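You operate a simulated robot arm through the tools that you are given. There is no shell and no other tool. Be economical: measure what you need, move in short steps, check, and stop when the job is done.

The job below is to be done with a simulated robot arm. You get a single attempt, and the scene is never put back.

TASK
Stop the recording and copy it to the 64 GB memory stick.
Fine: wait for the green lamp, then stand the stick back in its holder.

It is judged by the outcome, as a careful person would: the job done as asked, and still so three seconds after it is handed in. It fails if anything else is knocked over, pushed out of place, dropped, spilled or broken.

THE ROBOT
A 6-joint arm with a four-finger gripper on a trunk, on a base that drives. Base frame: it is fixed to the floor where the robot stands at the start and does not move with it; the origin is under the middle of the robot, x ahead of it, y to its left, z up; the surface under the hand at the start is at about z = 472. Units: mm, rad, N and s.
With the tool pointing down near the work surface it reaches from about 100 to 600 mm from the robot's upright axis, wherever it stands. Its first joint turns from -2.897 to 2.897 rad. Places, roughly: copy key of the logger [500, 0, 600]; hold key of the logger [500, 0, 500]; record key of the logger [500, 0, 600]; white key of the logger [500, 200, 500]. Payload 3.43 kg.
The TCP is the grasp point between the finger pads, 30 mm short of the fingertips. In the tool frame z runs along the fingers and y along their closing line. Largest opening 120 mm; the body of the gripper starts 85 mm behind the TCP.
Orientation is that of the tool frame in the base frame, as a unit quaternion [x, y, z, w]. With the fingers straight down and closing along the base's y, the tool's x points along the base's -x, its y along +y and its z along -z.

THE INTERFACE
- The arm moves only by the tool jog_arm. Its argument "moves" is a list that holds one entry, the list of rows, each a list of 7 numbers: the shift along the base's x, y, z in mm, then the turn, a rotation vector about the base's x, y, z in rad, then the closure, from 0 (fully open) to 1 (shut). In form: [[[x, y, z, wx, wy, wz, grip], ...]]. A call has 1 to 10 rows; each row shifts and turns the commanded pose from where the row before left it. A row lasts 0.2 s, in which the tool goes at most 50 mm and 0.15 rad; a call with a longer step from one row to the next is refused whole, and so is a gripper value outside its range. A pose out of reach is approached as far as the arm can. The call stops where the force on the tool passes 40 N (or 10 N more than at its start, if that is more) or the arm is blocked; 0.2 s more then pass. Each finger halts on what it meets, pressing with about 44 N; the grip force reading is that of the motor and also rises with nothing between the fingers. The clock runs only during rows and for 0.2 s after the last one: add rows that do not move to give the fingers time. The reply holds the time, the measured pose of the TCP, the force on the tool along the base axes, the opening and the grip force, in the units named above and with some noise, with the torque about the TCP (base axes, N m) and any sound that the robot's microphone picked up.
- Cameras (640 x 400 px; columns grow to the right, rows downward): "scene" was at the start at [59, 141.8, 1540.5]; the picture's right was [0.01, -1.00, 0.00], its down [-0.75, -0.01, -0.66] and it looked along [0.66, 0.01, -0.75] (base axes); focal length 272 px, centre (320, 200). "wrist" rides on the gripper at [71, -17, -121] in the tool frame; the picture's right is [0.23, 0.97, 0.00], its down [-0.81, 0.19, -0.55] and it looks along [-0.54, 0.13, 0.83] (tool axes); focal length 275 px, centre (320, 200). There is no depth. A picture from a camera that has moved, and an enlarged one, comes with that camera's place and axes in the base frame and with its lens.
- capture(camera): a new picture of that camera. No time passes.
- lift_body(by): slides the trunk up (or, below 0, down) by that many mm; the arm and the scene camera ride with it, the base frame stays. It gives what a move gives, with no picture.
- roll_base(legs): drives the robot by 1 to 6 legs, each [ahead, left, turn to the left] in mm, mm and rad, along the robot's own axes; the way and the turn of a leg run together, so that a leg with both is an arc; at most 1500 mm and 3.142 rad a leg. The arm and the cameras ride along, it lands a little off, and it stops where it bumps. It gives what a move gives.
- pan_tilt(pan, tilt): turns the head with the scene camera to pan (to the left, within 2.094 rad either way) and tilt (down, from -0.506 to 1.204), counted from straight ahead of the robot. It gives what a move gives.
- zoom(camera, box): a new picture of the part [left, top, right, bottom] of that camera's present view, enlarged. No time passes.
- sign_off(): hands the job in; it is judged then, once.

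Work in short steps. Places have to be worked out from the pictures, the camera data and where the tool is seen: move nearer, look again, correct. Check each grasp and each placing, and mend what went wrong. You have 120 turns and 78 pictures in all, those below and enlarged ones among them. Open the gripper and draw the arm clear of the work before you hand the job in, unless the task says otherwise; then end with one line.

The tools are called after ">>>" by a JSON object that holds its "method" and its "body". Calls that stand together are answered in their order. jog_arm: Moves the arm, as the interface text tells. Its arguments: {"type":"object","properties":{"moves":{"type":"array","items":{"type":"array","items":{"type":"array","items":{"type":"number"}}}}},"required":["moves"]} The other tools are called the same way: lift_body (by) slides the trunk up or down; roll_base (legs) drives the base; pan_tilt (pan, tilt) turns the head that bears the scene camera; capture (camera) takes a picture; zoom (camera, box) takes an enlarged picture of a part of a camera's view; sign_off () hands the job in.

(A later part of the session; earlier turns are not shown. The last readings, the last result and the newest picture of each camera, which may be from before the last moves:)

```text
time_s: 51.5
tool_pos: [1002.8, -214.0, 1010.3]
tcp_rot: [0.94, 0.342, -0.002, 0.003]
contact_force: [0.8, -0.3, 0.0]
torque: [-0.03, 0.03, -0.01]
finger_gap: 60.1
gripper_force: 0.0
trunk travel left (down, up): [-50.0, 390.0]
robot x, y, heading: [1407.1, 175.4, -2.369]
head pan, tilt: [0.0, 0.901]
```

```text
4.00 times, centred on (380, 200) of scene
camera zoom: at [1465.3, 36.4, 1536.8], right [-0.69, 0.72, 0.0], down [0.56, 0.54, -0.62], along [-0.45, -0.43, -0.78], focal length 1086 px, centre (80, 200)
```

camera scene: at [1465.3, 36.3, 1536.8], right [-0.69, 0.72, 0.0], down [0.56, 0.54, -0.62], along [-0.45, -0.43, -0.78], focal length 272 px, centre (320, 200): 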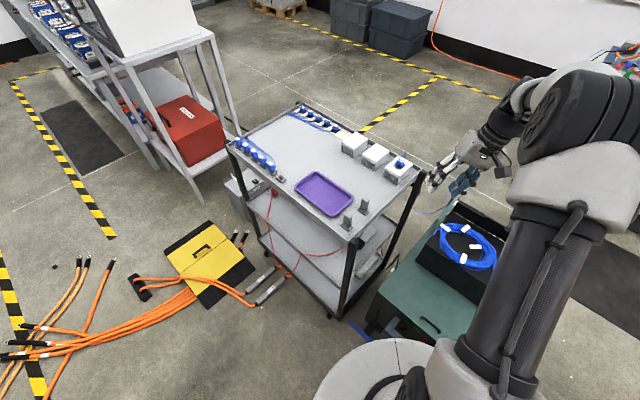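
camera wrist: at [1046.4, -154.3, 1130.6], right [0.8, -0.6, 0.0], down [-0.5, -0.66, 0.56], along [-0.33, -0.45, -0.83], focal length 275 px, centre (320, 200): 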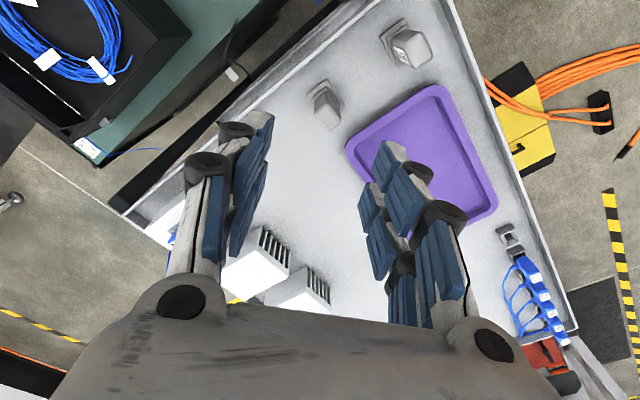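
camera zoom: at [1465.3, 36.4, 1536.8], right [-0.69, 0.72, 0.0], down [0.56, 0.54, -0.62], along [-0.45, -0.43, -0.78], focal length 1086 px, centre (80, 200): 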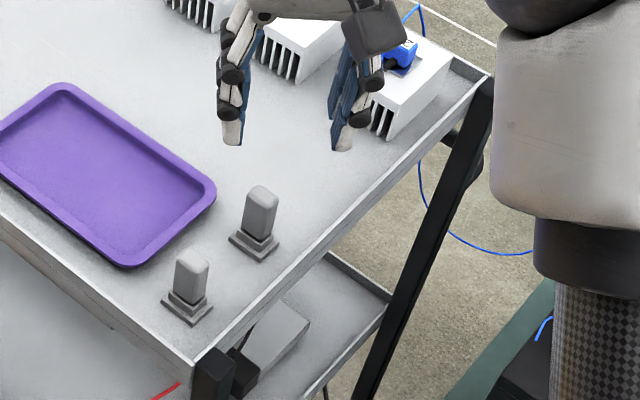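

>>> {"method": "zoom", "body": {"camera": "wrist", "box": [272, 60, 400, 140]}}

>>> {"method": "zoom", "body": {"camera": "scene", "box": [330, 185, 394, 225]}}

```text
5.00 times, centred on (336, 100) of wrist
camera zoom: at [1046.4, -154.3, 1130.6], right [0.8, -0.6, 0.0], down [-0.5, -0.66, 0.56], along [-0.33, -0.45, -0.83], focal length 1376 px, centre (240, 700)
```

zoom: 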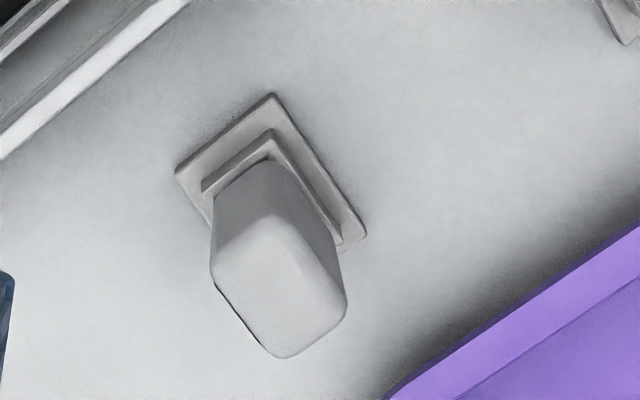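

```text
10.00 times, centred on (362, 205) of scene
camera zoom: at [1465.3, 36.4, 1536.8], right [-0.69, 0.72, 0.0], down [0.56, 0.54, -0.62], along [-0.45, -0.43, -0.78], focal length 2716 px, centre (-100, 150)
```

zoom: 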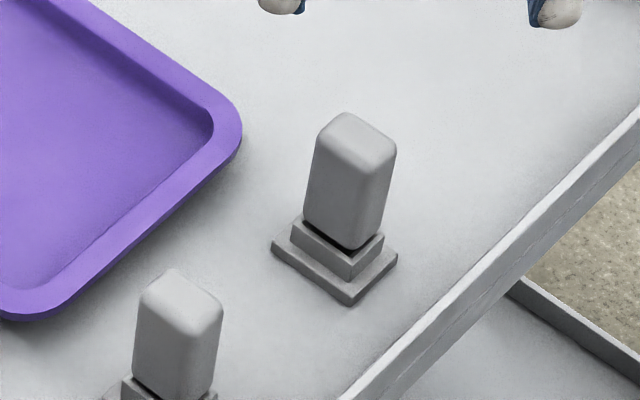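

The 64 GB stick's top is at (1014, -210, 922), about 22 mm wide along y, 12 along x. I yaw the tool so it closes along y and descend to just above the stick.

>>> {"method": "jog_arm", "body": {"moves": [[[3, 1, 0, 0, 0, -0.14, 0.5], [3, 1, 0, 0, 0, -0.14, 0.5], [3, 1, 0, 0, 0, -0.14, 0.5], [2, 1, 0, 0, 0, -0.14, 0.5], [0, 0, 0, 0, 0, -0.138, 0.5], [0, 0, -20, 0, 0, 0, 0.5], [0, 0, -20, 0, 0, 0, 0.5], [0, 0, 0, 0, 0, 0, 0.5]]]}}

>>> {"method": "capture", "body": {"camera": "wrist"}}

>>> {"method": "zoom", "body": {"camera": "scene", "box": [314, 170, 410, 230]}}

```text
time_s: 53.2
tool_pos: [1013.1, -210.5, 969.4]
tcp_rot: [1.0, 0.0, -0.002, 0.004]
contact_force: [-0.1, -1.0, -0.3]
torque: [-0.05, 0.0, -0.01]
finger_gap: 60.0
gripper_force: 0.0
trunk travel left (down, up): [-50.0, 390.0]
robot x, y, heading: [1406.9, 173.1, -2.374]
head pan, tilt: [0.0, 0.901]
```

```text
34 pictures are left
camera wrist: at [1085.1, -193.4, 1090.7], right [0.23, -0.97, 0.0], down [-0.81, -0.19, 0.56], along [-0.54, -0.13, -0.83], focal length 275 px, centre (320, 200)
```

wrist: 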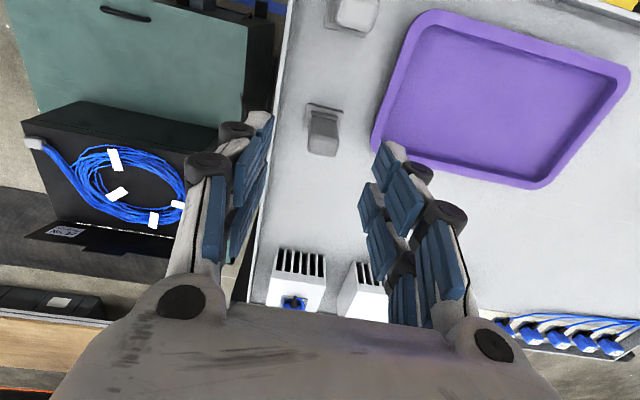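

```text
6.67 times, centred on (362, 200) of scene
camera zoom: at [1465.4, 36.3, 1536.8], right [-0.69, 0.72, 0.0], down [0.56, 0.54, -0.62], along [-0.45, -0.43, -0.78], focal length 1811 px, centre (40, 200)
```

zoom: 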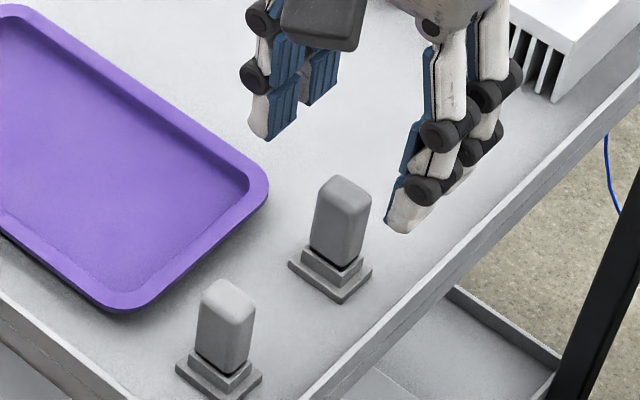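

The tool is centred within a few mm over the stick. I descend to TCP z 927 and close on it.

>>> {"method": "jog_arm", "body": {"moves": [[[2, 0, -15, 0, 0, 0, 0.5], [0, 0, -15, 0, 0, 0, 0.5], [0, 0, -12, 0, 0, 0, 0.5], [0, 0, 0, 0, 0, 0, 0.6]]]}}

>>> {"method": "zoom", "body": {"camera": "scene", "box": [330, 185, 394, 225]}}

```text
time_s: 54.2
tool_pos: [1015.2, -210.8, 927.6]
tcp_rot: [1.0, 0.0, -0.004, 0.003]
contact_force: [-0.3, -0.3, -0.5]
torque: [0.01, 0.0, 0.03]
finger_gap: 48.0
gripper_force: 0.2
trunk travel left (down, up): [-50.0, 390.0]
robot x, y, heading: [1404.8, 172.6, -2.378]
head pan, tilt: [0.0, 0.901]
```

```text
10.00 times, centred on (362, 205) of scene
camera zoom: at [1465.4, 36.3, 1536.8], right [-0.69, 0.72, 0.0], down [0.56, 0.54, -0.62], along [-0.45, -0.43, -0.78], focal length 2716 px, centre (-100, 150)
```

zoom: 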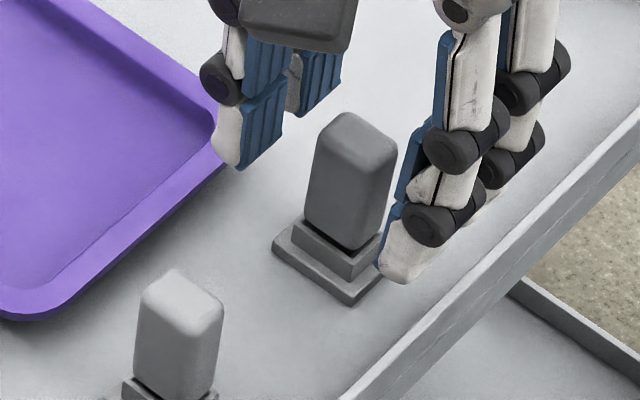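

Fingers straddle the stick well, maybe 3 mm too far in +x. I correct and close.

>>> {"method": "jog_arm", "body": {"moves": [[[-3, 0, 0, 0, 0, 0, 0.6], [0, 0, 0, 0, 0, 0, 0.75], [0, 0, 0, 0, 0, 0, 1], [0, 0, 0, 0, 0, 0, 1], [0, 0, 0, 0, 0, 0, 1]]]}}

>>> {"method": "zoom", "body": {"camera": "scene", "box": [330, 185, 394, 225]}}

```text
time_s: 55.5
tool_pos: [1011.8, -210.8, 928.3]
tcp_rot: [1.0, 0.0, -0.004, 0.002]
contact_force: [2.1, -7.8, -1.6]
torque: [-0.56, -0.08, -0.02]
finger_gap: 20.7
gripper_force: 42.6
trunk travel left (down, up): [-50.0, 390.0]
robot x, y, heading: [1408.0, 173.8, -2.376]
head pan, tilt: [0.0, 0.901]
```

```text
10.00 times, centred on (362, 205) of scene
camera zoom: at [1465.5, 35.4, 1536.7], right [-0.69, 0.72, 0.0], down [0.56, 0.54, -0.62], along [-0.45, -0.43, -0.78], focal length 2716 px, centre (-100, 150)
```

zoom: 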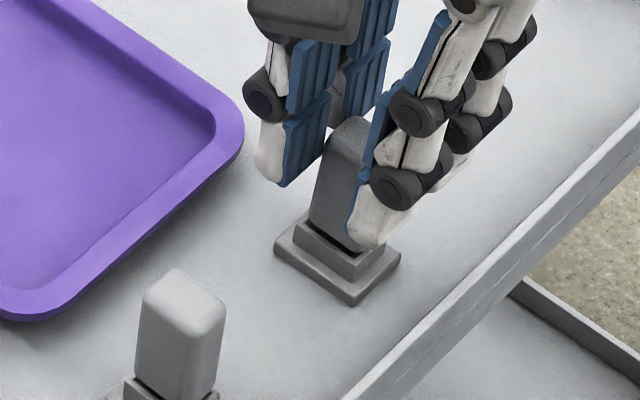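

Gripped (gap 20.7 mm). A -8 N side load shows the stick sits slightly to -y of my centre; I relax by 1.5 mm and check before lifting.

>>> {"method": "jog_arm", "body": {"moves": [[[0, -1.5, 0, 0, 0, 0, 1], [0, 0, 0, 0, 0, 0, 1]]]}}

```text
time_s: 56.0
tool_pos: [1010.8, -211.0, 928.2]
tcp_rot: [1.0, 0.001, -0.002, 0.003]
contact_force: [0.3, -1.6, 0.9]
torque: [-0.1, 0.0, -0.03]
finger_gap: 20.6
gripper_force: 44.0
trunk travel left (down, up): [-50.0, 390.0]
robot x, y, heading: [1405.8, 174.7, -2.374]
head pan, tilt: [0.0, 0.901]
```

Side load is gone; seated TCP pose ≈ (1011, -211.5, 928). I lift straight up.

>>> {"method": "jog_arm", "body": {"moves": [[[0, 0, 5, 0, 0, 0, 1], [0, 0, 10, 0, 0, 0, 1], [0, 0, 20, 0, 0, 0, 1], [0, 0, 35, 0, 0, 0, 1], [0, 0, 35, 0, 0, 0, 1]]]}}

>>> {"method": "zoom", "body": {"camera": "scene", "box": [306, 150, 418, 220]}}

```text
time_s: 57.2
tool_pos: [1013.4, -211.7, 1033.6]
tcp_rot: [1.0, 0.0, -0.002, 0.002]
contact_force: [-0.1, -0.4, -0.1]
torque: [-0.01, 0.04, -0.01]
finger_gap: 21.1
gripper_force: 44.1
trunk travel left (down, up): [-50.0, 390.0]
robot x, y, heading: [1405.3, 177.7, -2.375]
head pan, tilt: [0.0, 0.901]
```

```text
5.71 times, centred on (362, 185) of scene
camera zoom: at [1465.7, 36.5, 1536.8], right [-0.69, 0.72, 0.0], down [0.56, 0.54, -0.62], along [-0.45, -0.43, -0.78], focal length 1552 px, centre (80, 286)
```

zoom: 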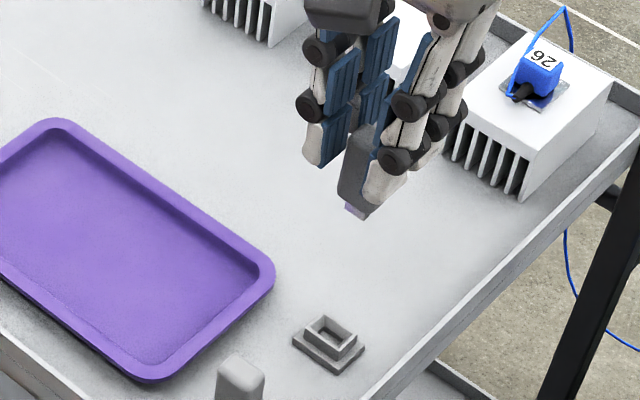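

The stick is out cleanly, but inserting it with the tool aligned to the stick would sweep the gripper through the hanging blue cable beside the logger. A sideways grip (tool nearly horizontal, on the thin faces) will suit the socket better, so I stand the stick back straight down and regrasp.

>>> {"method": "jog_arm", "body": {"moves": [[[0, 0, -35, 0, 0, 0, 1], [0, 0, -35, 0, 0, 0, 1], [0, 0, -15, 0, 0, 0, 1], [0, 0, -8, 0, 0, 0, 1], [0, 0, -6, 0, 0, 0, 1], [0, 0, -5, 0, 0, 0, 1], [0, 0, -1, 0, 0, 0, 1]]]}}

>>> {"method": "zoom", "body": {"camera": "scene", "box": [330, 185, 394, 225]}}

```text
time_s: 58.9
tool_pos: [1011.4, -210.7, 927.9]
tcp_rot: [1.0, 0.0, -0.002, 0.003]
contact_force: [0.3, -0.5, -0.3]
torque: [-0.04, -0.01, 0.01]
finger_gap: 20.8
gripper_force: 44.0
trunk travel left (down, up): [-50.0, 390.0]
robot x, y, heading: [1408.3, 178.5, -2.375]
head pan, tilt: [0.0, 0.901]
```

```text
10.00 times, centred on (362, 205) of scene
camera zoom: at [1465.4, 36.2, 1536.7], right [-0.69, 0.72, 0.0], down [0.56, 0.54, -0.62], along [-0.45, -0.43, -0.78], focal length 2716 px, centre (-100, 150)
```

zoom: 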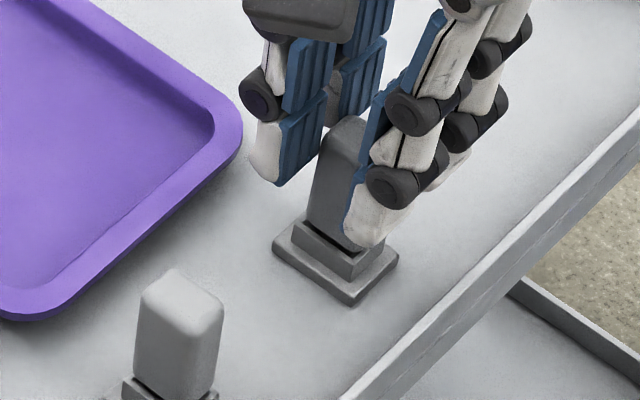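

Seated again and upright. I release, rise, and yaw the tool by -90° while moving it towards +y of the cart.

>>> {"method": "jog_arm", "body": {"moves": [[[0, 0, 0, 0, 0, 0, 0.5], [0, 0, 0, 0, 0, 0, 0.5], [0, 0, 0, 0, 0, 0, 0.5], [0, 0, 25, 0, 0, 0, 0.5], [0, 0, 45, 0, 0, 0, 0.5], [0, 0, 45, 0, 0, -0.14, 0.5], [0, 20, 10, 0, 0, -0.14, 0.5], [0, 20, 10, 0, 0, -0.14, 0.5], [0, 20, 0, 0, 0, -0.14, 0.5]]]}}

>>> {"method": "jog_arm", "body": {"moves": [[[0, 20, 0, 0, 0, -0.145, 0.5], [0, 20, 0, 0, 0, -0.145, 0.5], [0, 20, 0, 0, 0, -0.145, 0.5], [0, 20, 0, 0, 0, -0.145, 0.5], [0, 0, 0, 0, 0, -0.145, 0.5], [0, 0, 0, 0, 0, -0.145, 0.5], [0, 0, 0, 0, 0, -0.141, 0.5]]]}}

>>> {"method": "zoom", "body": {"camera": "scene", "box": [300, 130, 460, 230]}}

```text
time_s: 60.9
tool_pos: [1011.9, -150.7, 1063.9]
tcp_rot: [0.961, -0.277, -0.004, 0.003]
contact_force: [0.5, 0.2, 0.1]
torque: [-0.02, -0.01, 0.0]
finger_gap: 60.1
gripper_force: 0.1
trunk travel left (down, up): [-50.0, 390.0]
robot x, y, heading: [1404.9, 174.7, -2.376]
head pan, tilt: [0.0, 0.901]
```

```text
time_s: 62.5
tool_pos: [1011.8, -72.2, 1063.8]
tcp_rot: [-0.707, 0.708, 0.003, 0.001]
contact_force: [0.0, 0.6, 0.3]
torque: [-0.01, 0.01, 0.01]
finger_gap: 60.0
gripper_force: 0.1
trunk travel left (down, up): [-50.0, 390.0]
robot x, y, heading: [1407.8, 172.4, -2.373]
head pan, tilt: [0.0, 0.901]
```

```text
4.00 times, centred on (380, 180) of scene
camera zoom: at [1465.4, 36.3, 1536.7], right [-0.69, 0.72, 0.0], down [0.56, 0.54, -0.62], along [-0.45, -0.43, -0.78], focal length 1086 px, centre (80, 280)
```

zoom: 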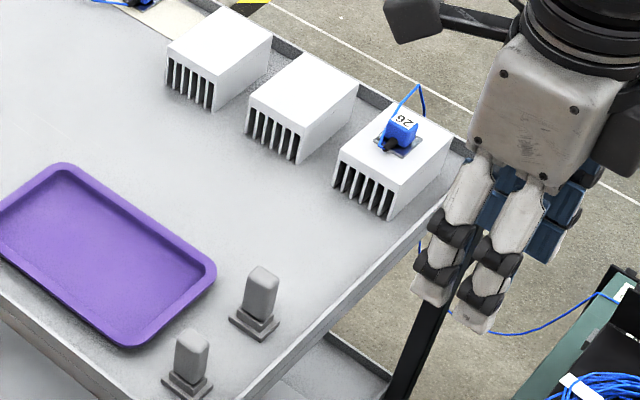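

Now I tilt the tool 65° so it points toward -y, 25° below level, at a stand-off.

>>> {"method": "jog_arm", "body": {"moves": [[[0, 5, 0, -0.142, 0, 0, 0.5], [0, 5, 0, -0.142, 0, 0, 0.5], [0, 5, 0, -0.142, 0, 0, 0.5], [0, 5, 0, -0.142, 0, 0, 0.5], [0, 0, 0, -0.142, 0, 0, 0.5], [0, 0, 0, -0.142, 0, 0, 0.5], [0, 0, 0, -0.142, 0, 0, 0.5], [0, 0, 0, -0.14, 0, 0, 0.5]]]}}

```text
time_s: 64.2
tool_pos: [1011.2, -51.2, 1064.2]
tcp_rot: [-0.596, 0.598, -0.377, -0.381]
contact_force: [0.5, -0.2, 0.0]
torque: [0.01, 0.03, -0.01]
finger_gap: 59.9
gripper_force: 0.0
trunk travel left (down, up): [-50.0, 390.0]
robot x, y, heading: [1406.3, 176.6, -2.377]
head pan, tilt: [0.0, 0.901]
```

Orientation reached. I move to a pre-grasp 90 mm back along the tool axis and check.

>>> {"method": "jog_arm", "body": {"moves": [[[0, -20, -30, 0, 0, 0, 0.5], [0, -20, -30, 0, 0, 0, 0.5], [0, -20, -30, 0, 0, 0, 0.5], [0, -19, -27, 0, 0, 0, 0.5], [0, 0, 0, 0, 0, 0, 0.5]]]}}

>>> {"method": "capture", "body": {"camera": "wrist"}}

>>> {"method": "zoom", "body": {"camera": "scene", "box": [314, 160, 442, 240]}}

```text
time_s: 65.5
tool_pos: [1013.0, -131.4, 946.4]
tcp_rot: [-0.596, 0.598, -0.377, -0.38]
contact_force: [-0.3, 0.9, 0.2]
torque: [-0.03, 0.0, 0.0]
finger_gap: 59.9
gripper_force: 0.0
trunk travel left (down, up): [-50.0, 390.0]
robot x, y, heading: [1409.8, 176.1, -2.374]
head pan, tilt: [0.0, 0.901]
```

```text
27 pictures are left
camera wrist: at [1029.0, -53.3, 1063.0], right [-0.97, -0.09, 0.21], down [-0.19, 0.85, -0.5], along [-0.13, -0.52, -0.84], focal length 275 px, centre (320, 200)
```

wrist: 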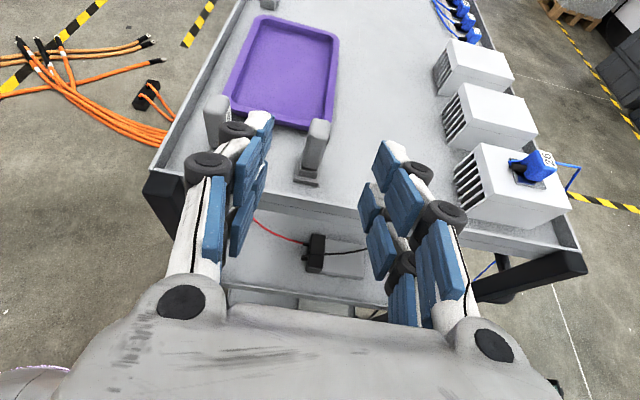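

```text
5.00 times, centred on (378, 200) of scene
camera zoom: at [1465.4, 36.3, 1536.8], right [-0.69, 0.72, 0.0], down [0.56, 0.54, -0.62], along [-0.45, -0.43, -0.78], focal length 1358 px, centre (30, 200)
```

zoom: 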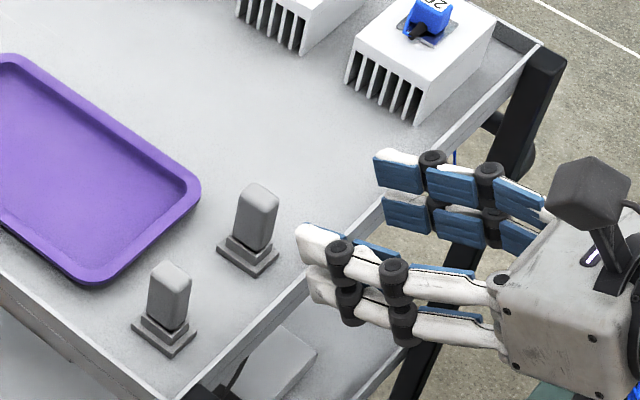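

Aligned: the stick lies between the fingers. I advance along the tool axis to TCP (1011, -211, 914).

>>> {"method": "jog_arm", "body": {"moves": [[[-1, -25, -10, 0, 0, 0, 0.5], [0, -25, -10, 0, 0, 0, 0.5], [0, -15, -6, 0, 0, 0, 0.5], [0, -14, -6, 0, 0, 0, 0.5], [0, 0, 0, 0, 0, 0, 0.5]]]}}

>>> {"method": "zoom", "body": {"camera": "scene", "box": [330, 175, 410, 225]}}

```text
time_s: 66.7
tool_pos: [1010.9, -211.1, 913.7]
tcp_rot: [-0.596, 0.599, -0.377, -0.38]
contact_force: [-0.1, 0.1, 0.6]
torque: [0.01, -0.03, -0.02]
finger_gap: 59.8
gripper_force: 0.1
trunk travel left (down, up): [-50.0, 390.0]
robot x, y, heading: [1404.9, 173.9, -2.38]
head pan, tilt: [0.0, 0.901]
```

```text
8.00 times, centred on (370, 200) of scene
camera zoom: at [1465.4, 36.2, 1536.7], right [-0.69, 0.72, 0.0], down [0.56, 0.54, -0.62], along [-0.45, -0.43, -0.78], focal length 2173 px, centre (-80, 200)
```

zoom: 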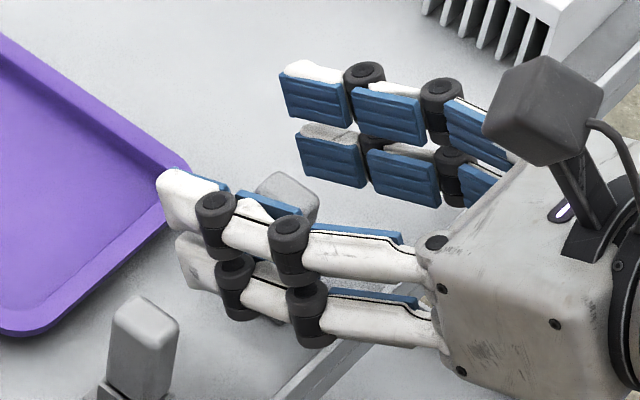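

The stick stands between the pads near the TCP. I close.

>>> {"method": "jog_arm", "body": {"moves": [[[0, 0, 0, 0, 0, 0, 0.75], [0, 0, 0, 0, 0, 0, 0.85], [0, 0, 0, 0, 0, 0, 1], [0, 0, 0, 0, 0, 0, 1], [0, 0, 0, 0, 0, 0, 1]]]}}

```text
time_s: 67.8
tool_pos: [1010.5, -209.3, 913.9]
tcp_rot: [-0.596, 0.598, -0.377, -0.381]
contact_force: [0.2, -1.3, 0.4]
torque: [-0.02, -0.01, -0.01]
finger_gap: 14.4
gripper_force: 37.5
trunk travel left (down, up): [-50.0, 390.0]
robot x, y, heading: [1408.8, 177.2, -2.38]
head pan, tilt: [0.0, 0.901]
```

Gripped at 14.4 mm with no side load. I lift straight up and check.

>>> {"method": "jog_arm", "body": {"moves": [[[0, 0, 5, 0, 0, 0, 1], [0, 0, 10, 0, 0, 0, 1], [0, 0, 20, 0, 0, 0, 1], [0, 0, 35, 0, 0, 0, 1], [0, 0, 40, 0, 0, 0, 1]]]}}

>>> {"method": "zoom", "body": {"camera": "scene", "box": [330, 150, 426, 210]}}

```text
time_s: 69.0
tool_pos: [1011.1, -209.6, 1024.3]
tcp_rot: [-0.596, 0.598, -0.377, -0.38]
contact_force: [0.8, -0.8, 0.4]
torque: [-0.01, 0.01, -0.05]
finger_gap: 14.4
gripper_force: 43.6
trunk travel left (down, up): [-50.0, 390.0]
robot x, y, heading: [1405.5, 175.9, -2.38]
head pan, tilt: [0.0, 0.901]
```

```text
6.67 times, centred on (378, 180) of scene
camera zoom: at [1465.9, 36.5, 1536.8], right [-0.69, 0.72, 0.0], down [0.56, 0.54, -0.62], along [-0.45, -0.43, -0.78], focal length 1811 px, centre (-67, 333)
```

zoom: 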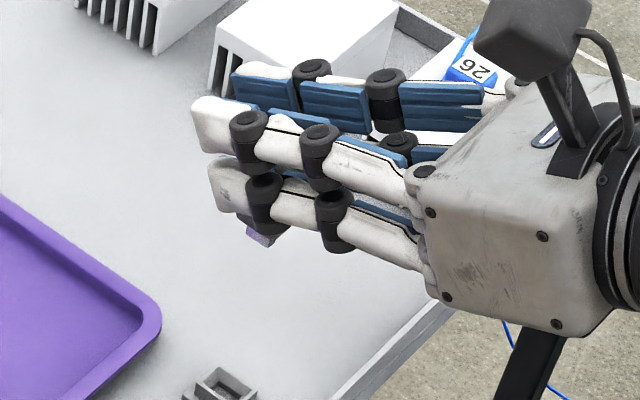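

Held well, connector free. I raise further and drive back the way I came to the front of the logger.

>>> {"method": "jog_arm", "body": {"moves": [[[0, 0, 40, 0, 0, 0, 1], [0, 0, 40, 0, 0, 0, 1]]]}}

>>> {"method": "roll_base", "body": {"legs": [[0, 0, 0.8], [-650, -40, 0], [0, 0, 1.58]]}}

>>> {"method": "roll_base", "body": {"legs": [[-1465, 0, 0], [0, -400, 0]]}}

```text
time_s: 69.7
tool_pos: [1011.3, -209.3, 1105.0]
tcp_rot: [-0.597, 0.599, -0.376, -0.379]
contact_force: [0.3, -0.3, 0.2]
torque: [0.01, 0.03, 0.0]
finger_gap: 14.3
gripper_force: 44.1
trunk travel left (down, up): [-50.0, 390.0]
robot x, y, heading: [1403.5, 178.4, -2.373]
head pan, tilt: [0.0, 0.901]
```

```text
time_s: 79.2
tool_pos: [1920.0, 823.8, 1104.4]
tcp_rot: [0.777, 0.33, 0.494, -0.209]
contact_force: [0.0, -0.3, -0.1]
torque: [0.0, 0.0, -0.01]
finger_gap: 14.4
gripper_force: 43.9
trunk travel left (down, up): [-50.0, 390.0]
robot x, y, heading: [1368.4, 821.4, 0.001]
head pan, tilt: [0.0, 0.901]
```

```text
time_s: 88.6
tool_pos: [440.7, 423.9, 1104.3]
tcp_rot: [0.777, 0.333, 0.492, -0.21]
contact_force: [-0.2, -0.7, 0.1]
torque: [0.05, -0.01, -0.02]
finger_gap: 14.0
gripper_force: 44.3
trunk travel left (down, up): [-50.0, 390.0]
robot x, y, heading: [-113.9, 418.8, 0.011]
head pan, tilt: [0.0, 0.901]
```

Back at the logger side. I yaw the tool by -0.81 to point forward while moving it to the robot's right.

>>> {"method": "jog_arm", "body": {"moves": [[[0, -25, 0, 0, 0, -0.135, 1], [0, -25, 0, 0, 0, -0.135, 1], [0, -25, 0, 0, 0, -0.135, 1], [0, -25, 0, 0, 0, -0.135, 1], [0, -25, 0, 0, 0, -0.135, 1], [0, -25, 0, 0, 0, -0.134, 1]]]}}

>>> {"method": "jog_arm", "body": {"moves": [[[0, 0, -10, 0.14, 0, 0, 1], [0, 0, -20, 0.14, 0, 0, 1], [0, 0, -20, 0.14, 0, 0, 1], [0, 0, -20, 0.14, 0, 0, 1], [0, 0, -20, 0.14, 0, 0, 1]]]}}

```text
time_s: 90.0
tool_pos: [439.9, 274.6, 1104.4]
tcp_rot: [0.845, 0.0, 0.535, 0.002]
contact_force: [0.0, -0.7, -0.6]
torque: [-0.03, 0.01, -0.01]
finger_gap: 14.2
gripper_force: 43.5
trunk travel left (down, up): [-50.0, 390.0]
robot x, y, heading: [-109.9, 412.9, 0.011]
head pan, tilt: [0.0, 0.901]
```

```text
time_s: 91.2
tool_pos: [441.0, 274.2, 1015.6]
tcp_rot: [0.793, -0.182, 0.503, -0.29]
contact_force: [0.0, -0.5, 0.3]
torque: [0.0, 0.03, 0.02]
finger_gap: 14.1
gripper_force: 44.0
trunk travel left (down, up): [-50.0, 390.0]
robot x, y, heading: [-116.6, 419.1, 0.01]
head pan, tilt: [0.0, 0.901]
```

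Going well; I finish the roll so the stick's connector points to +y.

>>> {"method": "jog_arm", "body": {"moves": [[[0, 0, -10, 0.145, 0, 0, 1], [0, 0, -20, 0.145, 0, 0, 1], [0, 0, -20, 0.145, 0, 0, 1], [0, 0, -20, 0.145, 0, 0, 1], [0, 0, -20, 0.145, 0, 0, 1], [0, 0, -20, 0.146, 0, 0, 1]]]}}

>>> {"method": "roll_base", "body": {"legs": [[0, -350, 0]]}}

>>> {"method": "capture", "body": {"camera": "scene"}}

```text
time_s: 92.6
tool_pos: [438.6, 273.3, 905.2]
tcp_rot: [0.598, -0.378, 0.379, -0.597]
contact_force: [0.0, 0.3, 0.3]
torque: [0.02, -0.03, 0.01]
finger_gap: 14.1
gripper_force: 44.4
trunk travel left (down, up): [-50.0, 390.0]
robot x, y, heading: [-116.1, 416.4, 0.012]
head pan, tilt: [0.0, 0.901]
```

```text
time_s: 94.9
tool_pos: [442.9, -71.7, 904.3]
tcp_rot: [0.599, -0.378, 0.378, -0.597]
contact_force: [-0.9, -0.6, 0.2]
torque: [0.0, 0.04, 0.03]
finger_gap: 14.2
gripper_force: 43.9
trunk travel left (down, up): [-50.0, 390.0]
robot x, y, heading: [-113.5, 71.4, 0.005]
head pan, tilt: [0.0, 0.901]
```

```text
23 pictures are left
camera scene: at [-54.2, 211.1, 1536.8], right [0.01, -1.0, 0.0], down [-0.78, -0.01, -0.62], along [0.62, 0.01, -0.78], focal length 272 px, centre (320, 200)
```

scene: 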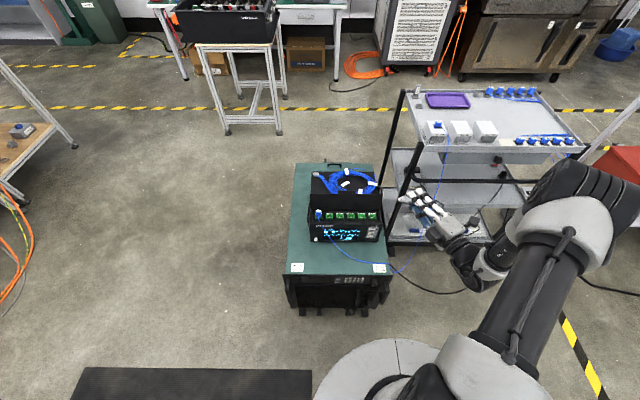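

Stick now points to +y. I descend in front-right of the logger and approach a stand-off, then view with the wrist camera.

>>> {"method": "jog_arm", "body": {"moves": [[[0, -10, -45, 0, 0, 0, 1], [0, -10, -45, 0, 0, 0, 1], [0, -10, -45, 0, 0, 0, 1], [0, -10, -45, 0, 0, 0, 1], [0, -10, -45, 0, 0, 0, 1], [0, -10, -45, 0, 0, 0, 1], [20, 0, -35, 0, 0, 0, 1], [20, 0, -33, 0, 0, 0, 1], [0, 0, 0, 0, 0, 0, 1]]]}}

>>> {"method": "capture", "body": {"camera": "wrist"}}

>>> {"method": "zoom", "body": {"camera": "scene", "box": [330, 190, 490, 290]}}

```text
time_s: 96.9
tool_pos: [452.2, -120.6, 638.5]
tcp_rot: [0.598, -0.378, 0.378, -0.596]
contact_force: [-0.2, 0.4, 0.6]
torque: [-0.01, 0.01, 0.0]
finger_gap: 14.4
gripper_force: 44.1
out of reach, approached as far as the arm can: row 6, 7, 8
trunk travel left (down, up): [-50.0, 390.0]
robot x, y, heading: [-108.5, 69.3, 0.011]
head pan, tilt: [0.0, 0.901]
```

```text
22 pictures are left
camera wrist: at [373.1, -237.2, 656.5], right [0.1, -0.21, -0.97], down [-0.85, 0.49, -0.19], along [0.52, 0.84, -0.13], focal length 275 px, centre (320, 200)
```

wrist: 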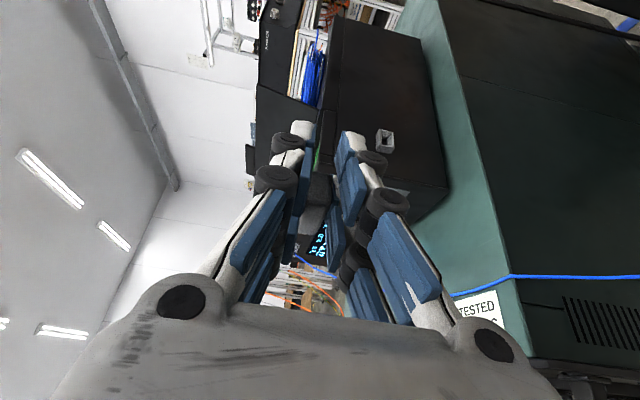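

```text
4.00 times, centred on (410, 240) of scene
camera zoom: at [-54.2, 211.6, 1536.7], right [0.01, -1.0, 0.0], down [-0.78, -0.01, -0.62], along [0.62, 0.01, -0.78], focal length 1086 px, centre (-40, 40)
```

zoom: 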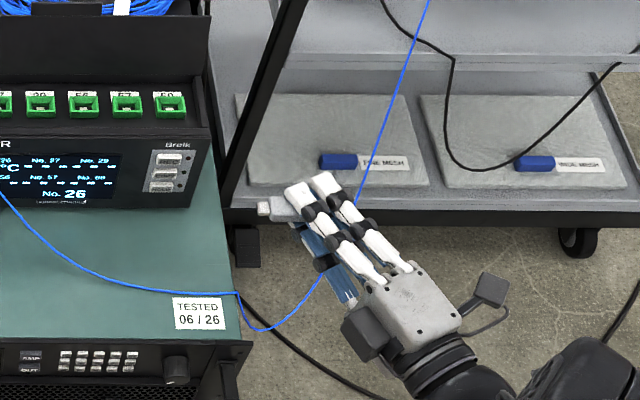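

The arm reaches its limit in z here; the trunk can go down 50 mm. First a zoom on the socket in the wrist view for precise location.

>>> {"method": "zoom", "body": {"camera": "wrist", "box": [280, 100, 440, 200]}}

>>> {"method": "lift_body", "body": {"by": -49}}

```text
4.00 times, centred on (360, 150) of wrist
camera zoom: at [373.1, -237.2, 656.5], right [0.1, -0.21, -0.97], down [-0.85, 0.49, -0.19], along [0.52, 0.84, -0.13], focal length 1101 px, centre (160, 400)
```

zoom: 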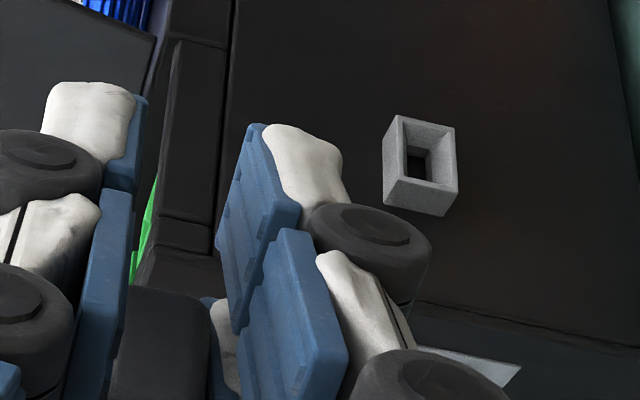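

```text
time_s: 97.8
tool_pos: [450.6, -121.4, 588.5]
tcp_rot: [0.599, -0.378, 0.377, -0.597]
contact_force: [-0.1, -0.2, -0.3]
torque: [0.01, -0.05, 0.0]
finger_gap: 14.3
gripper_force: 44.6
trunk travel left (down, up): [-1.0, 439.0]
robot x, y, heading: [-108.1, 63.4, 0.013]
head pan, tilt: [0.0, 0.901]
```

Socket mouth triangulates to about (585, -41, 564). I move to a stand-off at (584, -125, 564).

>>> {"method": "jog_arm", "body": {"moves": [[[30, -4, 0, 0, 0, 0, 1], [35, 0, -5, 0, 0, 0, 1], [35, 0, -10, 0, 0, 0, 1], [33, 0, -10, 0, 0, 0, 1], [0, 0, 0, 0, 0, 0, 1]]]}}

>>> {"method": "capture", "body": {"camera": "wrist"}}

>>> {"method": "zoom", "body": {"camera": "scene", "box": [350, 190, 446, 250]}}

```text
time_s: 99.0
tool_pos: [550.6, -100.6, 627.7]
tcp_rot: [0.599, -0.378, 0.378, -0.596]
contact_force: [0.5, 0.0, 0.4]
torque: [0.02, 0.02, 0.01]
finger_gap: 14.1
gripper_force: 44.1
out of reach, approached as far as the arm can: row 1, 2, 3, 4
trunk travel left (down, up): [-1.0, 439.0]
robot x, y, heading: [-108.7, 69.2, 0.009]
head pan, tilt: [0.0, 0.901]
```

```text
19 pictures are left
camera wrist: at [472.6, -217.4, 645.1], right [0.09, -0.21, -0.97], down [-0.85, 0.5, -0.19], along [0.52, 0.84, -0.13], focal length 275 px, centre (320, 200)
```

wrist: 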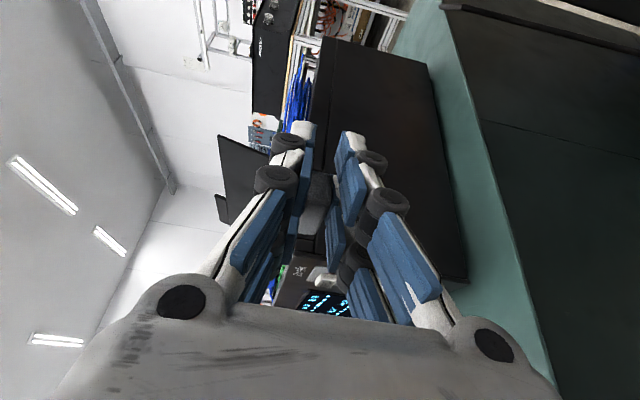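

```text
6.67 times, centred on (398, 220) of scene
camera zoom: at [-54.2, 211.6, 1487.7], right [0.01, -1.0, 0.0], down [-0.78, -0.01, -0.62], along [0.62, 0.01, -0.78], focal length 1811 px, centre (-200, 67)
```

zoom: 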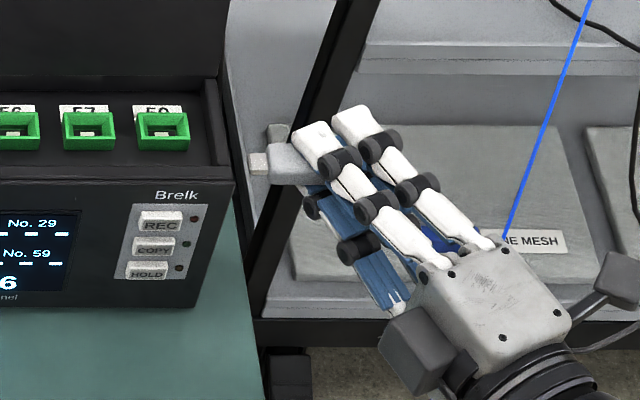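

The arm can't get low with the tool level this close. I back the base 120 mm to let the forearm reach flatter, then approach again.

>>> {"method": "roll_base", "body": {"legs": [[-120, 0, 0]]}}

>>> {"method": "jog_arm", "body": {"moves": [[[20, -8, 0, 0, 0, 0, 1], [30, -8, -5, 0, 0, 0, 1], [30, -8, -10, 0, 0, 0, 1], [10, 0, -15, 0, 0, 0, 1], [0, 0, -15, 0, 0, 0, 1]]]}}

```text
time_s: 100.2
tool_pos: [432.9, -101.3, 626.8]
tcp_rot: [0.599, -0.379, 0.377, -0.596]
contact_force: [-0.2, 0.0, -0.3]
torque: [0.02, 0.0, 0.03]
finger_gap: 14.5
gripper_force: 43.6
trunk travel left (down, up): [-1.0, 439.0]
robot x, y, heading: [-227.3, 68.1, 0.014]
head pan, tilt: [0.0, 0.901]
```

```text
time_s: 101.4
tool_pos: [456.0, -97.3, 639.1]
tcp_rot: [0.6, -0.38, 0.377, -0.595]
contact_force: [0.2, 0.0, 0.3]
torque: [-0.01, 0.01, 0.01]
finger_gap: 14.1
gripper_force: 44.3
out of reach, approached as far as the arm can: row 1, 2, 3, 4, 5
trunk travel left (down, up): [-1.0, 439.0]
robot x, y, heading: [-229.2, 68.3, 0.015]
head pan, tilt: [0.0, 0.901]
```

This is an outer reach limit (wrist too far from the shoulder). I retract the arm, then bring the base closer and to the right, to about (-40, -60).

>>> {"method": "jog_arm", "body": {"moves": [[[-40, 10, 5, 0, 0, 0, 1], [-40, 10, 0, 0, 0, 0, 1], [-40, 10, 0, 0, 0, 0, 1], [-40, 10, 0, 0, 0, 0, 1]]]}}

>>> {"method": "roll_base", "body": {"legs": [[0, -128, 0], [189, 0, -0.014]]}}

```text
time_s: 102.4
tool_pos: [295.1, -59.0, 645.4]
tcp_rot: [0.599, -0.377, 0.379, -0.596]
contact_force: [-0.1, 0.0, 0.1]
torque: [0.0, 0.04, -0.03]
finger_gap: 14.4
gripper_force: 43.9
trunk travel left (down, up): [-1.0, 439.0]
robot x, y, heading: [-231.6, 66.5, 0.012]
head pan, tilt: [0.0, 0.901]
```

```text
time_s: 104.8
tool_pos: [482.9, -192.6, 644.9]
tcp_rot: [0.597, -0.382, 0.381, -0.593]
contact_force: [-0.4, -0.6, -0.8]
torque: [0.0, -0.03, 0.01]
finger_gap: 14.1
gripper_force: 44.1
trunk travel left (down, up): [-1.0, 439.0]
robot x, y, heading: [-39.5, -59.1, 0.001]
head pan, tilt: [0.0, 0.901]
```

Now move to y -125 and z 564 at x≈483, then forward.

>>> {"method": "jog_arm", "body": {"moves": [[[0, 25, -10, 0, 0, 0, 1], [0, 25, -25, 0, 0, 0, 1], [0, 17, -25, 0, 0, 0, 1], [0, 0, -21, 0, 0, 0, 1], [30, 0, 0, 0, 0, 0, 1], [30, 0, 0, 0, 0, 0, 1], [20, 0, 0, 0, 0, 0, 1], [0, 0, 0, 0, 0, 0, 1]]]}}

>>> {"method": "capture", "body": {"camera": "wrist"}}

```text
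time_s: 106.7
tool_pos: [560.9, -123.8, 571.7]
tcp_rot: [0.598, -0.383, 0.38, -0.592]
contact_force: [0.5, -0.5, 0.1]
torque: [0.0, -0.01, -0.01]
finger_gap: 14.4
gripper_force: 44.1
out of reach, approached as far as the arm can: row 6, 7
trunk travel left (down, up): [-1.0, 439.0]
robot x, y, heading: [-36.8, -62.8, -0.003]
head pan, tilt: [0.0, 0.901]
```

```text
17 pictures are left
camera wrist: at [480.5, -239.4, 591.1], right [0.09, -0.21, -0.97], down [-0.84, 0.51, -0.19], along [0.53, 0.84, -0.13], focal length 275 px, centre (320, 200)
```

wrist: 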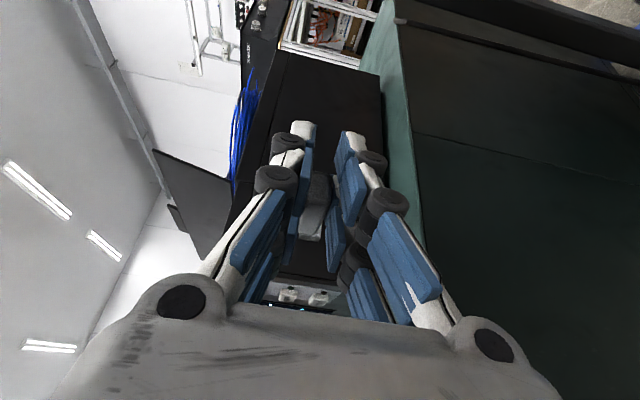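

Nearly there but at the limit again; I retract 40 mm and bring the base 60 mm forward.

>>> {"method": "jog_arm", "body": {"moves": [[[-20, 0, -3, 0, 0, 0, 1], [-25, 0, -4, 0, 0, 0, 1], [0, 0, 0, 0, 0, 0, 1]]]}}

>>> {"method": "roll_base", "body": {"legs": [[65, 0, 0]]}}

>>> {"method": "zoom", "body": {"camera": "scene", "box": [280, 220, 440, 320]}}

```text
time_s: 107.5
tool_pos: [515.0, -124.2, 566.6]
tcp_rot: [0.597, -0.382, 0.38, -0.594]
contact_force: [0.1, 0.3, 0.1]
torque: [-0.02, 0.04, 0.0]
finger_gap: 14.5
gripper_force: 43.5
trunk travel left (down, up): [-1.0, 439.0]
robot x, y, heading: [-41.4, -59.6, -0.0]
head pan, tilt: [0.0, 0.901]
```

```text
time_s: 108.4
tool_pos: [580.0, -124.1, 565.7]
tcp_rot: [0.597, -0.383, 0.381, -0.593]
contact_force: [0.0, 0.2, -0.2]
torque: [-0.06, -0.01, 0.0]
finger_gap: 14.4
gripper_force: 43.9
trunk travel left (down, up): [-1.0, 439.0]
robot x, y, heading: [26.7, -56.6, -0.001]
head pan, tilt: [0.0, 0.901]
```

```text
4.00 times, centred on (360, 270) of scene
camera zoom: at [82.9, 81.8, 1487.7], right [0.0, -1.0, 0.0], down [-0.78, 0.0, -0.62], along [0.62, 0.0, -0.78], focal length 1086 px, centre (160, -80)
```

zoom: 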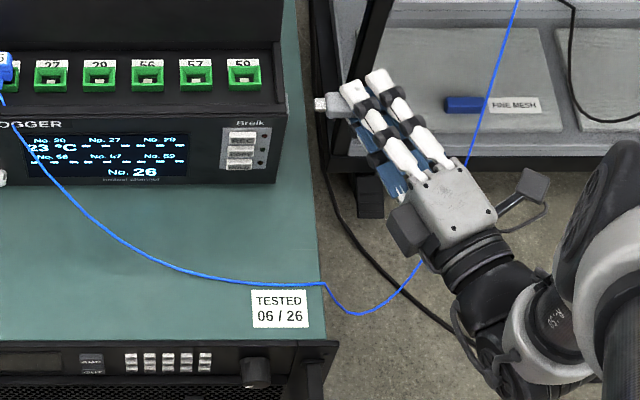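

The stick is beside the socket but hides it from the wrist camera. I pull back 150 mm in x at the same height to sight the socket past the fingertips.

>>> {"method": "jog_arm", "body": {"moves": [[[-40, 0, 0, 0, 0, 0, 1], [-40, 0, 0, 0, 0, 0, 1], [-40, 0, 0, 0, 0, 0, 1], [-30, 0, 0, 0, 0, 0, 1], [0, 0, 0, 0, 0, 0, 1]]]}}

>>> {"method": "zoom", "body": {"camera": "wrist", "box": [256, 70, 384, 150]}}

```text
time_s: 109.6
tool_pos: [429.2, -123.6, 568.2]
tcp_rot: [0.598, -0.382, 0.381, -0.593]
contact_force: [-0.3, 0.1, 0.3]
torque: [-0.01, 0.02, -0.02]
finger_gap: 14.1
gripper_force: 44.2
trunk travel left (down, up): [-1.0, 439.0]
robot x, y, heading: [25.7, -60.4, 0.0]
head pan, tilt: [0.0, 0.901]
```

```text
5.00 times, centred on (320, 110) of wrist
camera zoom: at [349.4, -239.9, 586.8], right [0.09, -0.21, -0.97], down [-0.84, 0.51, -0.19], along [0.53, 0.84, -0.14], focal length 1376 px, centre (320, 650)
```

zoom: 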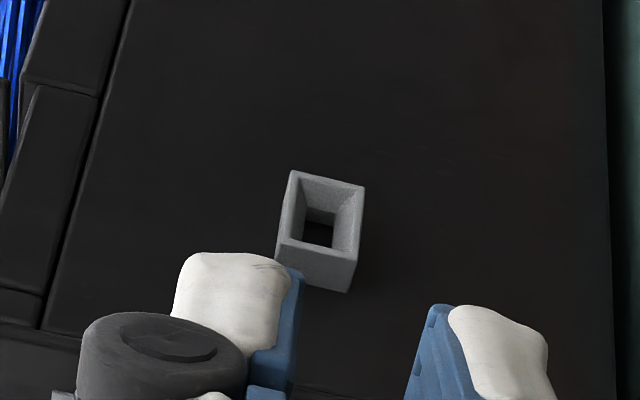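

The socket is clearly seen: relative to the tool its mouth is +148 in x, +80 in y, about -4.5 in z. I move to line up with it (x 577.5, z -4), still 40 mm short of contact.

>>> {"method": "jog_arm", "body": {"moves": [[[40, 0, -2, 0, 0, 0, 1], [40, 0, -2, 0, 0, 0, 1], [40, 0, 0, 0, 0, 0, 1], [28, 0, 0, 0, 0, 0, 1], [0, 20, 0, 0, 0, 0, 1], [0, 0, 0, 0, 0, 0, 1]]]}}

>>> {"method": "zoom", "body": {"camera": "wrist", "box": [256, 160, 384, 240]}}

>>> {"method": "zoom", "body": {"camera": "scene", "box": [340, 225, 404, 265]}}

```text
time_s: 111.0
tool_pos: [577.9, -103.9, 562.6]
tcp_rot: [0.598, -0.382, 0.38, -0.593]
contact_force: [-0.4, -0.3, -0.4]
torque: [0.02, -0.01, 0.0]
finger_gap: 14.3
gripper_force: 44.1
trunk travel left (down, up): [-1.0, 439.0]
robot x, y, heading: [23.6, -56.9, -0.008]
head pan, tilt: [0.0, 0.901]
```

```text
5.00 times, centred on (320, 200) of wrist
camera zoom: at [497.7, -219.3, 581.3], right [0.09, -0.21, -0.97], down [-0.84, 0.51, -0.19], along [0.53, 0.84, -0.13], focal length 1376 px, centre (320, 200)
```

zoom: 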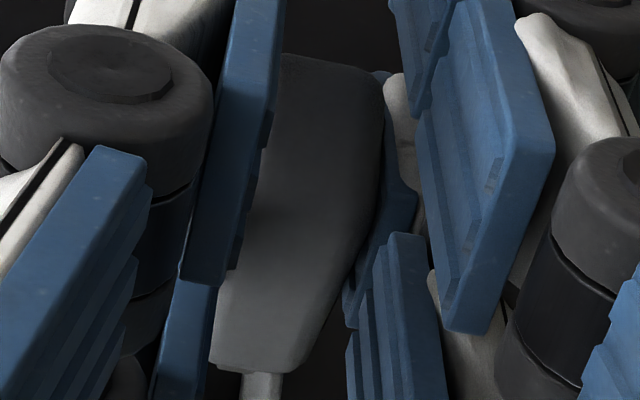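

```text
10.00 times, centred on (372, 245) of scene
camera zoom: at [82.8, 81.9, 1487.7], right [0.0, -1.0, 0.0], down [-0.78, 0.0, -0.62], along [0.62, 0.0, -0.78], focal length 2716 px, centre (-200, -250)
```

zoom: 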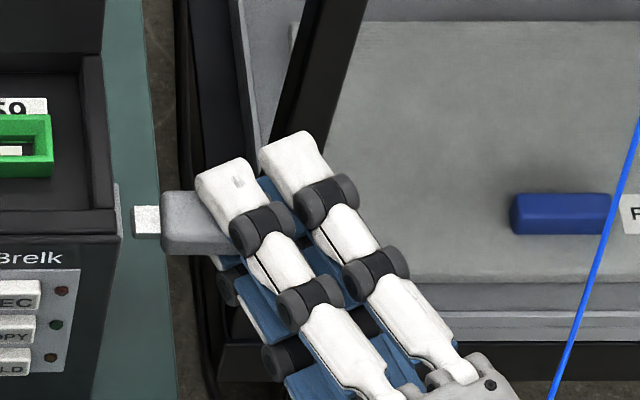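

Seen from above, the connector is in line with the socket and only ~3–5 mm from its mouth. I insert slowly along +y, watching force.

>>> {"method": "jog_arm", "body": {"moves": [[[0, 2, 0, 0, 0, 0, 1], [0, 2, 0, 0, 0, 0, 1], [0, 2, 0, 0, 0, 0, 1], [0, 1, 0, 0, 0, 0, 1]]]}}

```text
time_s: 112.0
tool_pos: [578.0, -97.0, 562.4]
tcp_rot: [0.597, -0.383, 0.381, -0.593]
contact_force: [0.1, -0.1, 0.1]
torque: [0.0, 0.03, 0.01]
finger_gap: 14.3
gripper_force: 44.1
trunk travel left (down, up): [-1.0, 439.0]
robot x, y, heading: [29.9, -56.5, 0.003]
head pan, tilt: [0.0, 0.901]
```

>>> {"method": "jog_arm", "body": {"moves": [[[0, 1.5, 0, 0, 0, 0, 1], [0, 1.5, 0, 0, 0, 0, 1], [0, 1.5, 0, 0, 0, 0, 1], [0, 1.5, 0, 0, 0, 0, 1]]]}}

>>> {"method": "zoom", "body": {"camera": "scene", "box": [340, 225, 404, 265]}}

```text
time_s: 113.0
tool_pos: [578.4, -91.6, 562.3]
tcp_rot: [0.598, -0.381, 0.381, -0.593]
contact_force: [0.3, -0.2, 0.5]
torque: [0.08, 0.0, 0.01]
finger_gap: 14.2
gripper_force: 43.6
trunk travel left (down, up): [-1.0, 439.0]
robot x, y, heading: [24.5, -58.2, -0.0]
head pan, tilt: [0.0, 0.901]
```

```text
10.00 times, centred on (372, 245) of scene
camera zoom: at [82.7, 81.8, 1487.8], right [0.0, -1.0, 0.0], down [-0.78, 0.0, -0.62], along [0.62, 0.0, -0.78], focal length 2716 px, centre (-200, -250)
```

zoom: 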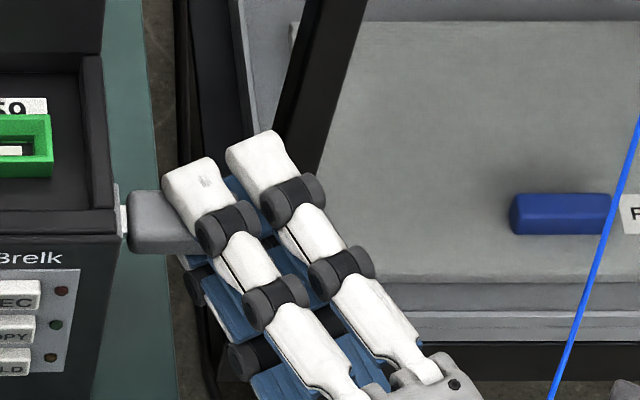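

The connector is entering without resistance; ~3 mm remain. I continue in 1 mm steps until it seats.

>>> {"method": "jog_arm", "body": {"moves": [[[0, 1, 0, 0, 0, 0, 1], [0, 1, 0, 0, 0, 0, 1], [0, 1, 0, 0, 0, 0, 1], [0, 1, 0, 0, 0, 0, 1]]]}}

```text
time_s: 114.0
tool_pos: [577.5, -90.2, 562.8]
tcp_rot: [0.596, -0.384, 0.382, -0.593]
contact_force: [-7.8, -18.0, 1.9]
torque: [0.04, 0.0, 0.39]
finger_gap: 14.1
gripper_force: 44.2
trunk travel left (down, up): [-1.0, 439.0]
robot x, y, heading: [28.1, -60.4, -0.002]
head pan, tilt: [0.0, 0.901]
```

>>> {"method": "zoom", "body": {"camera": "scene", "box": [340, 225, 404, 265]}}

```text
10.00 times, centred on (372, 245) of scene
camera zoom: at [82.2, 80.4, 1487.9], right [0.0, -1.0, 0.0], down [-0.78, 0.0, -0.62], along [0.62, 0.0, -0.78], focal length 2716 px, centre (-200, -250)
```

zoom: 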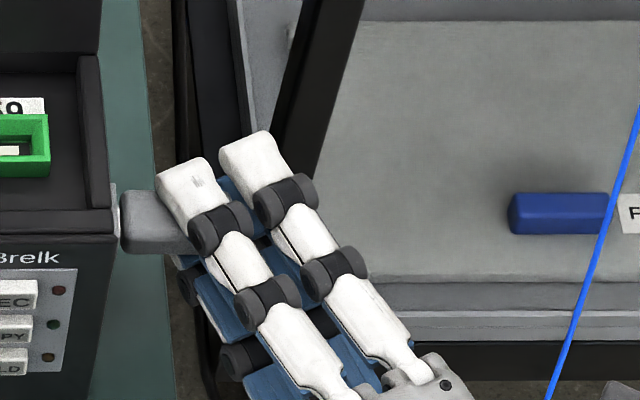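

The body is flush with the socket: seated. I ease the pressure, open, and back out along the tool axis.

>>> {"method": "jog_arm", "body": {"moves": [[[0, -1.5, 0, 0, 0, 0, 1], [0, 0, 0, 0, 0, 0, 0.8], [0, 0, 0, 0, 0, 0, 0.6], [0, 0, 0, 0, 0, 0, 0.5], [0, 0, 0, 0, 0, 0, 0.5]]]}}

>>> {"method": "jog_arm", "body": {"moves": [[[-18, -8.3, 0, 0, 0, 0, 0.5], [-27, -12.5, 0, 0, 0, 0, 0.5], [-36, -16.6, 0, 0, 0, 0, 0.5], [-36, -16.6, 0, 0, 0, 0, 0.5], [0, 0, 0, 0, 0, 0, 0.5]]]}}

>>> {"method": "capture", "body": {"camera": "wrist"}}

```text
time_s: 115.2
tool_pos: [577.7, -88.1, 562.7]
tcp_rot: [0.597, -0.383, 0.382, -0.593]
contact_force: [0.6, 0.2, -1.0]
torque: [0.0, 0.0, 0.05]
finger_gap: 60.0
gripper_force: 0.0
trunk travel left (down, up): [-1.0, 439.0]
robot x, y, heading: [28.4, -58.8, 0.003]
head pan, tilt: [0.0, 0.901]
```

```text
time_s: 116.4
tool_pos: [460.4, -141.7, 560.9]
tcp_rot: [0.598, -0.382, 0.381, -0.593]
contact_force: [0.6, 0.2, -0.1]
torque: [0.02, 0.01, -0.02]
finger_gap: 60.0
gripper_force: 0.1
trunk travel left (down, up): [-1.0, 439.0]
robot x, y, heading: [22.8, -54.9, -0.003]
head pan, tilt: [0.0, 0.901]
```

```text
10 pictures are left
camera wrist: at [380.7, -257.5, 581.1], right [0.09, -0.21, -0.97], down [-0.84, 0.51, -0.19], along [0.53, 0.84, -0.14], focal length 275 px, centre (320, 200)
```

wrist: 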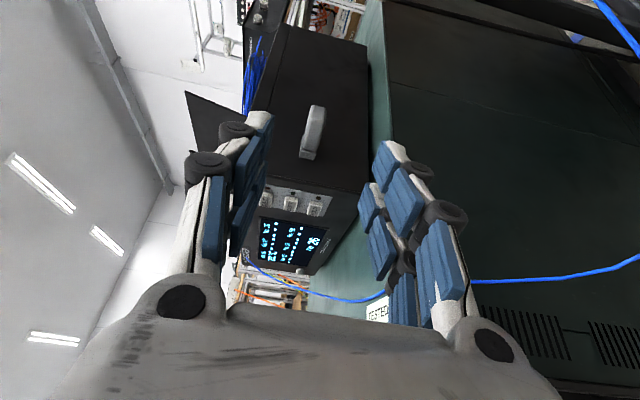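

The stick sits in the socket. Next I close the fingers and move in front of COPY, straightening the yaw.

>>> {"method": "jog_arm", "body": {"moves": [[[-10, 20, 4, 0, 0, 0, 0.8], [-5, 30, 4, 0, 0, -0.1, 1], [0, 30, 1, 0, 0, -0.1, 1], [0, 30, 0, 0, 0, -0.1, 1], [0, 30, 0, 0, 0, -0.1, 1], [0, 0, 0, 0, 0, 0, 1]]]}}

```text
time_s: 117.8
tool_pos: [481.5, -82.1, 580.4]
tcp_rot: [0.516, -0.489, 0.484, -0.51]
contact_force: [0.3, 0.0, 0.1]
torque: [-0.03, 0.02, 0.02]
finger_gap: 0.2
gripper_force: 33.5
out of reach, approached as far as the arm can: row 2, 3, 4, 5
trunk travel left (down, up): [-1.0, 439.0]
robot x, y, heading: [27.5, -58.6, 0.003]
head pan, tilt: [0.0, 0.901]
```

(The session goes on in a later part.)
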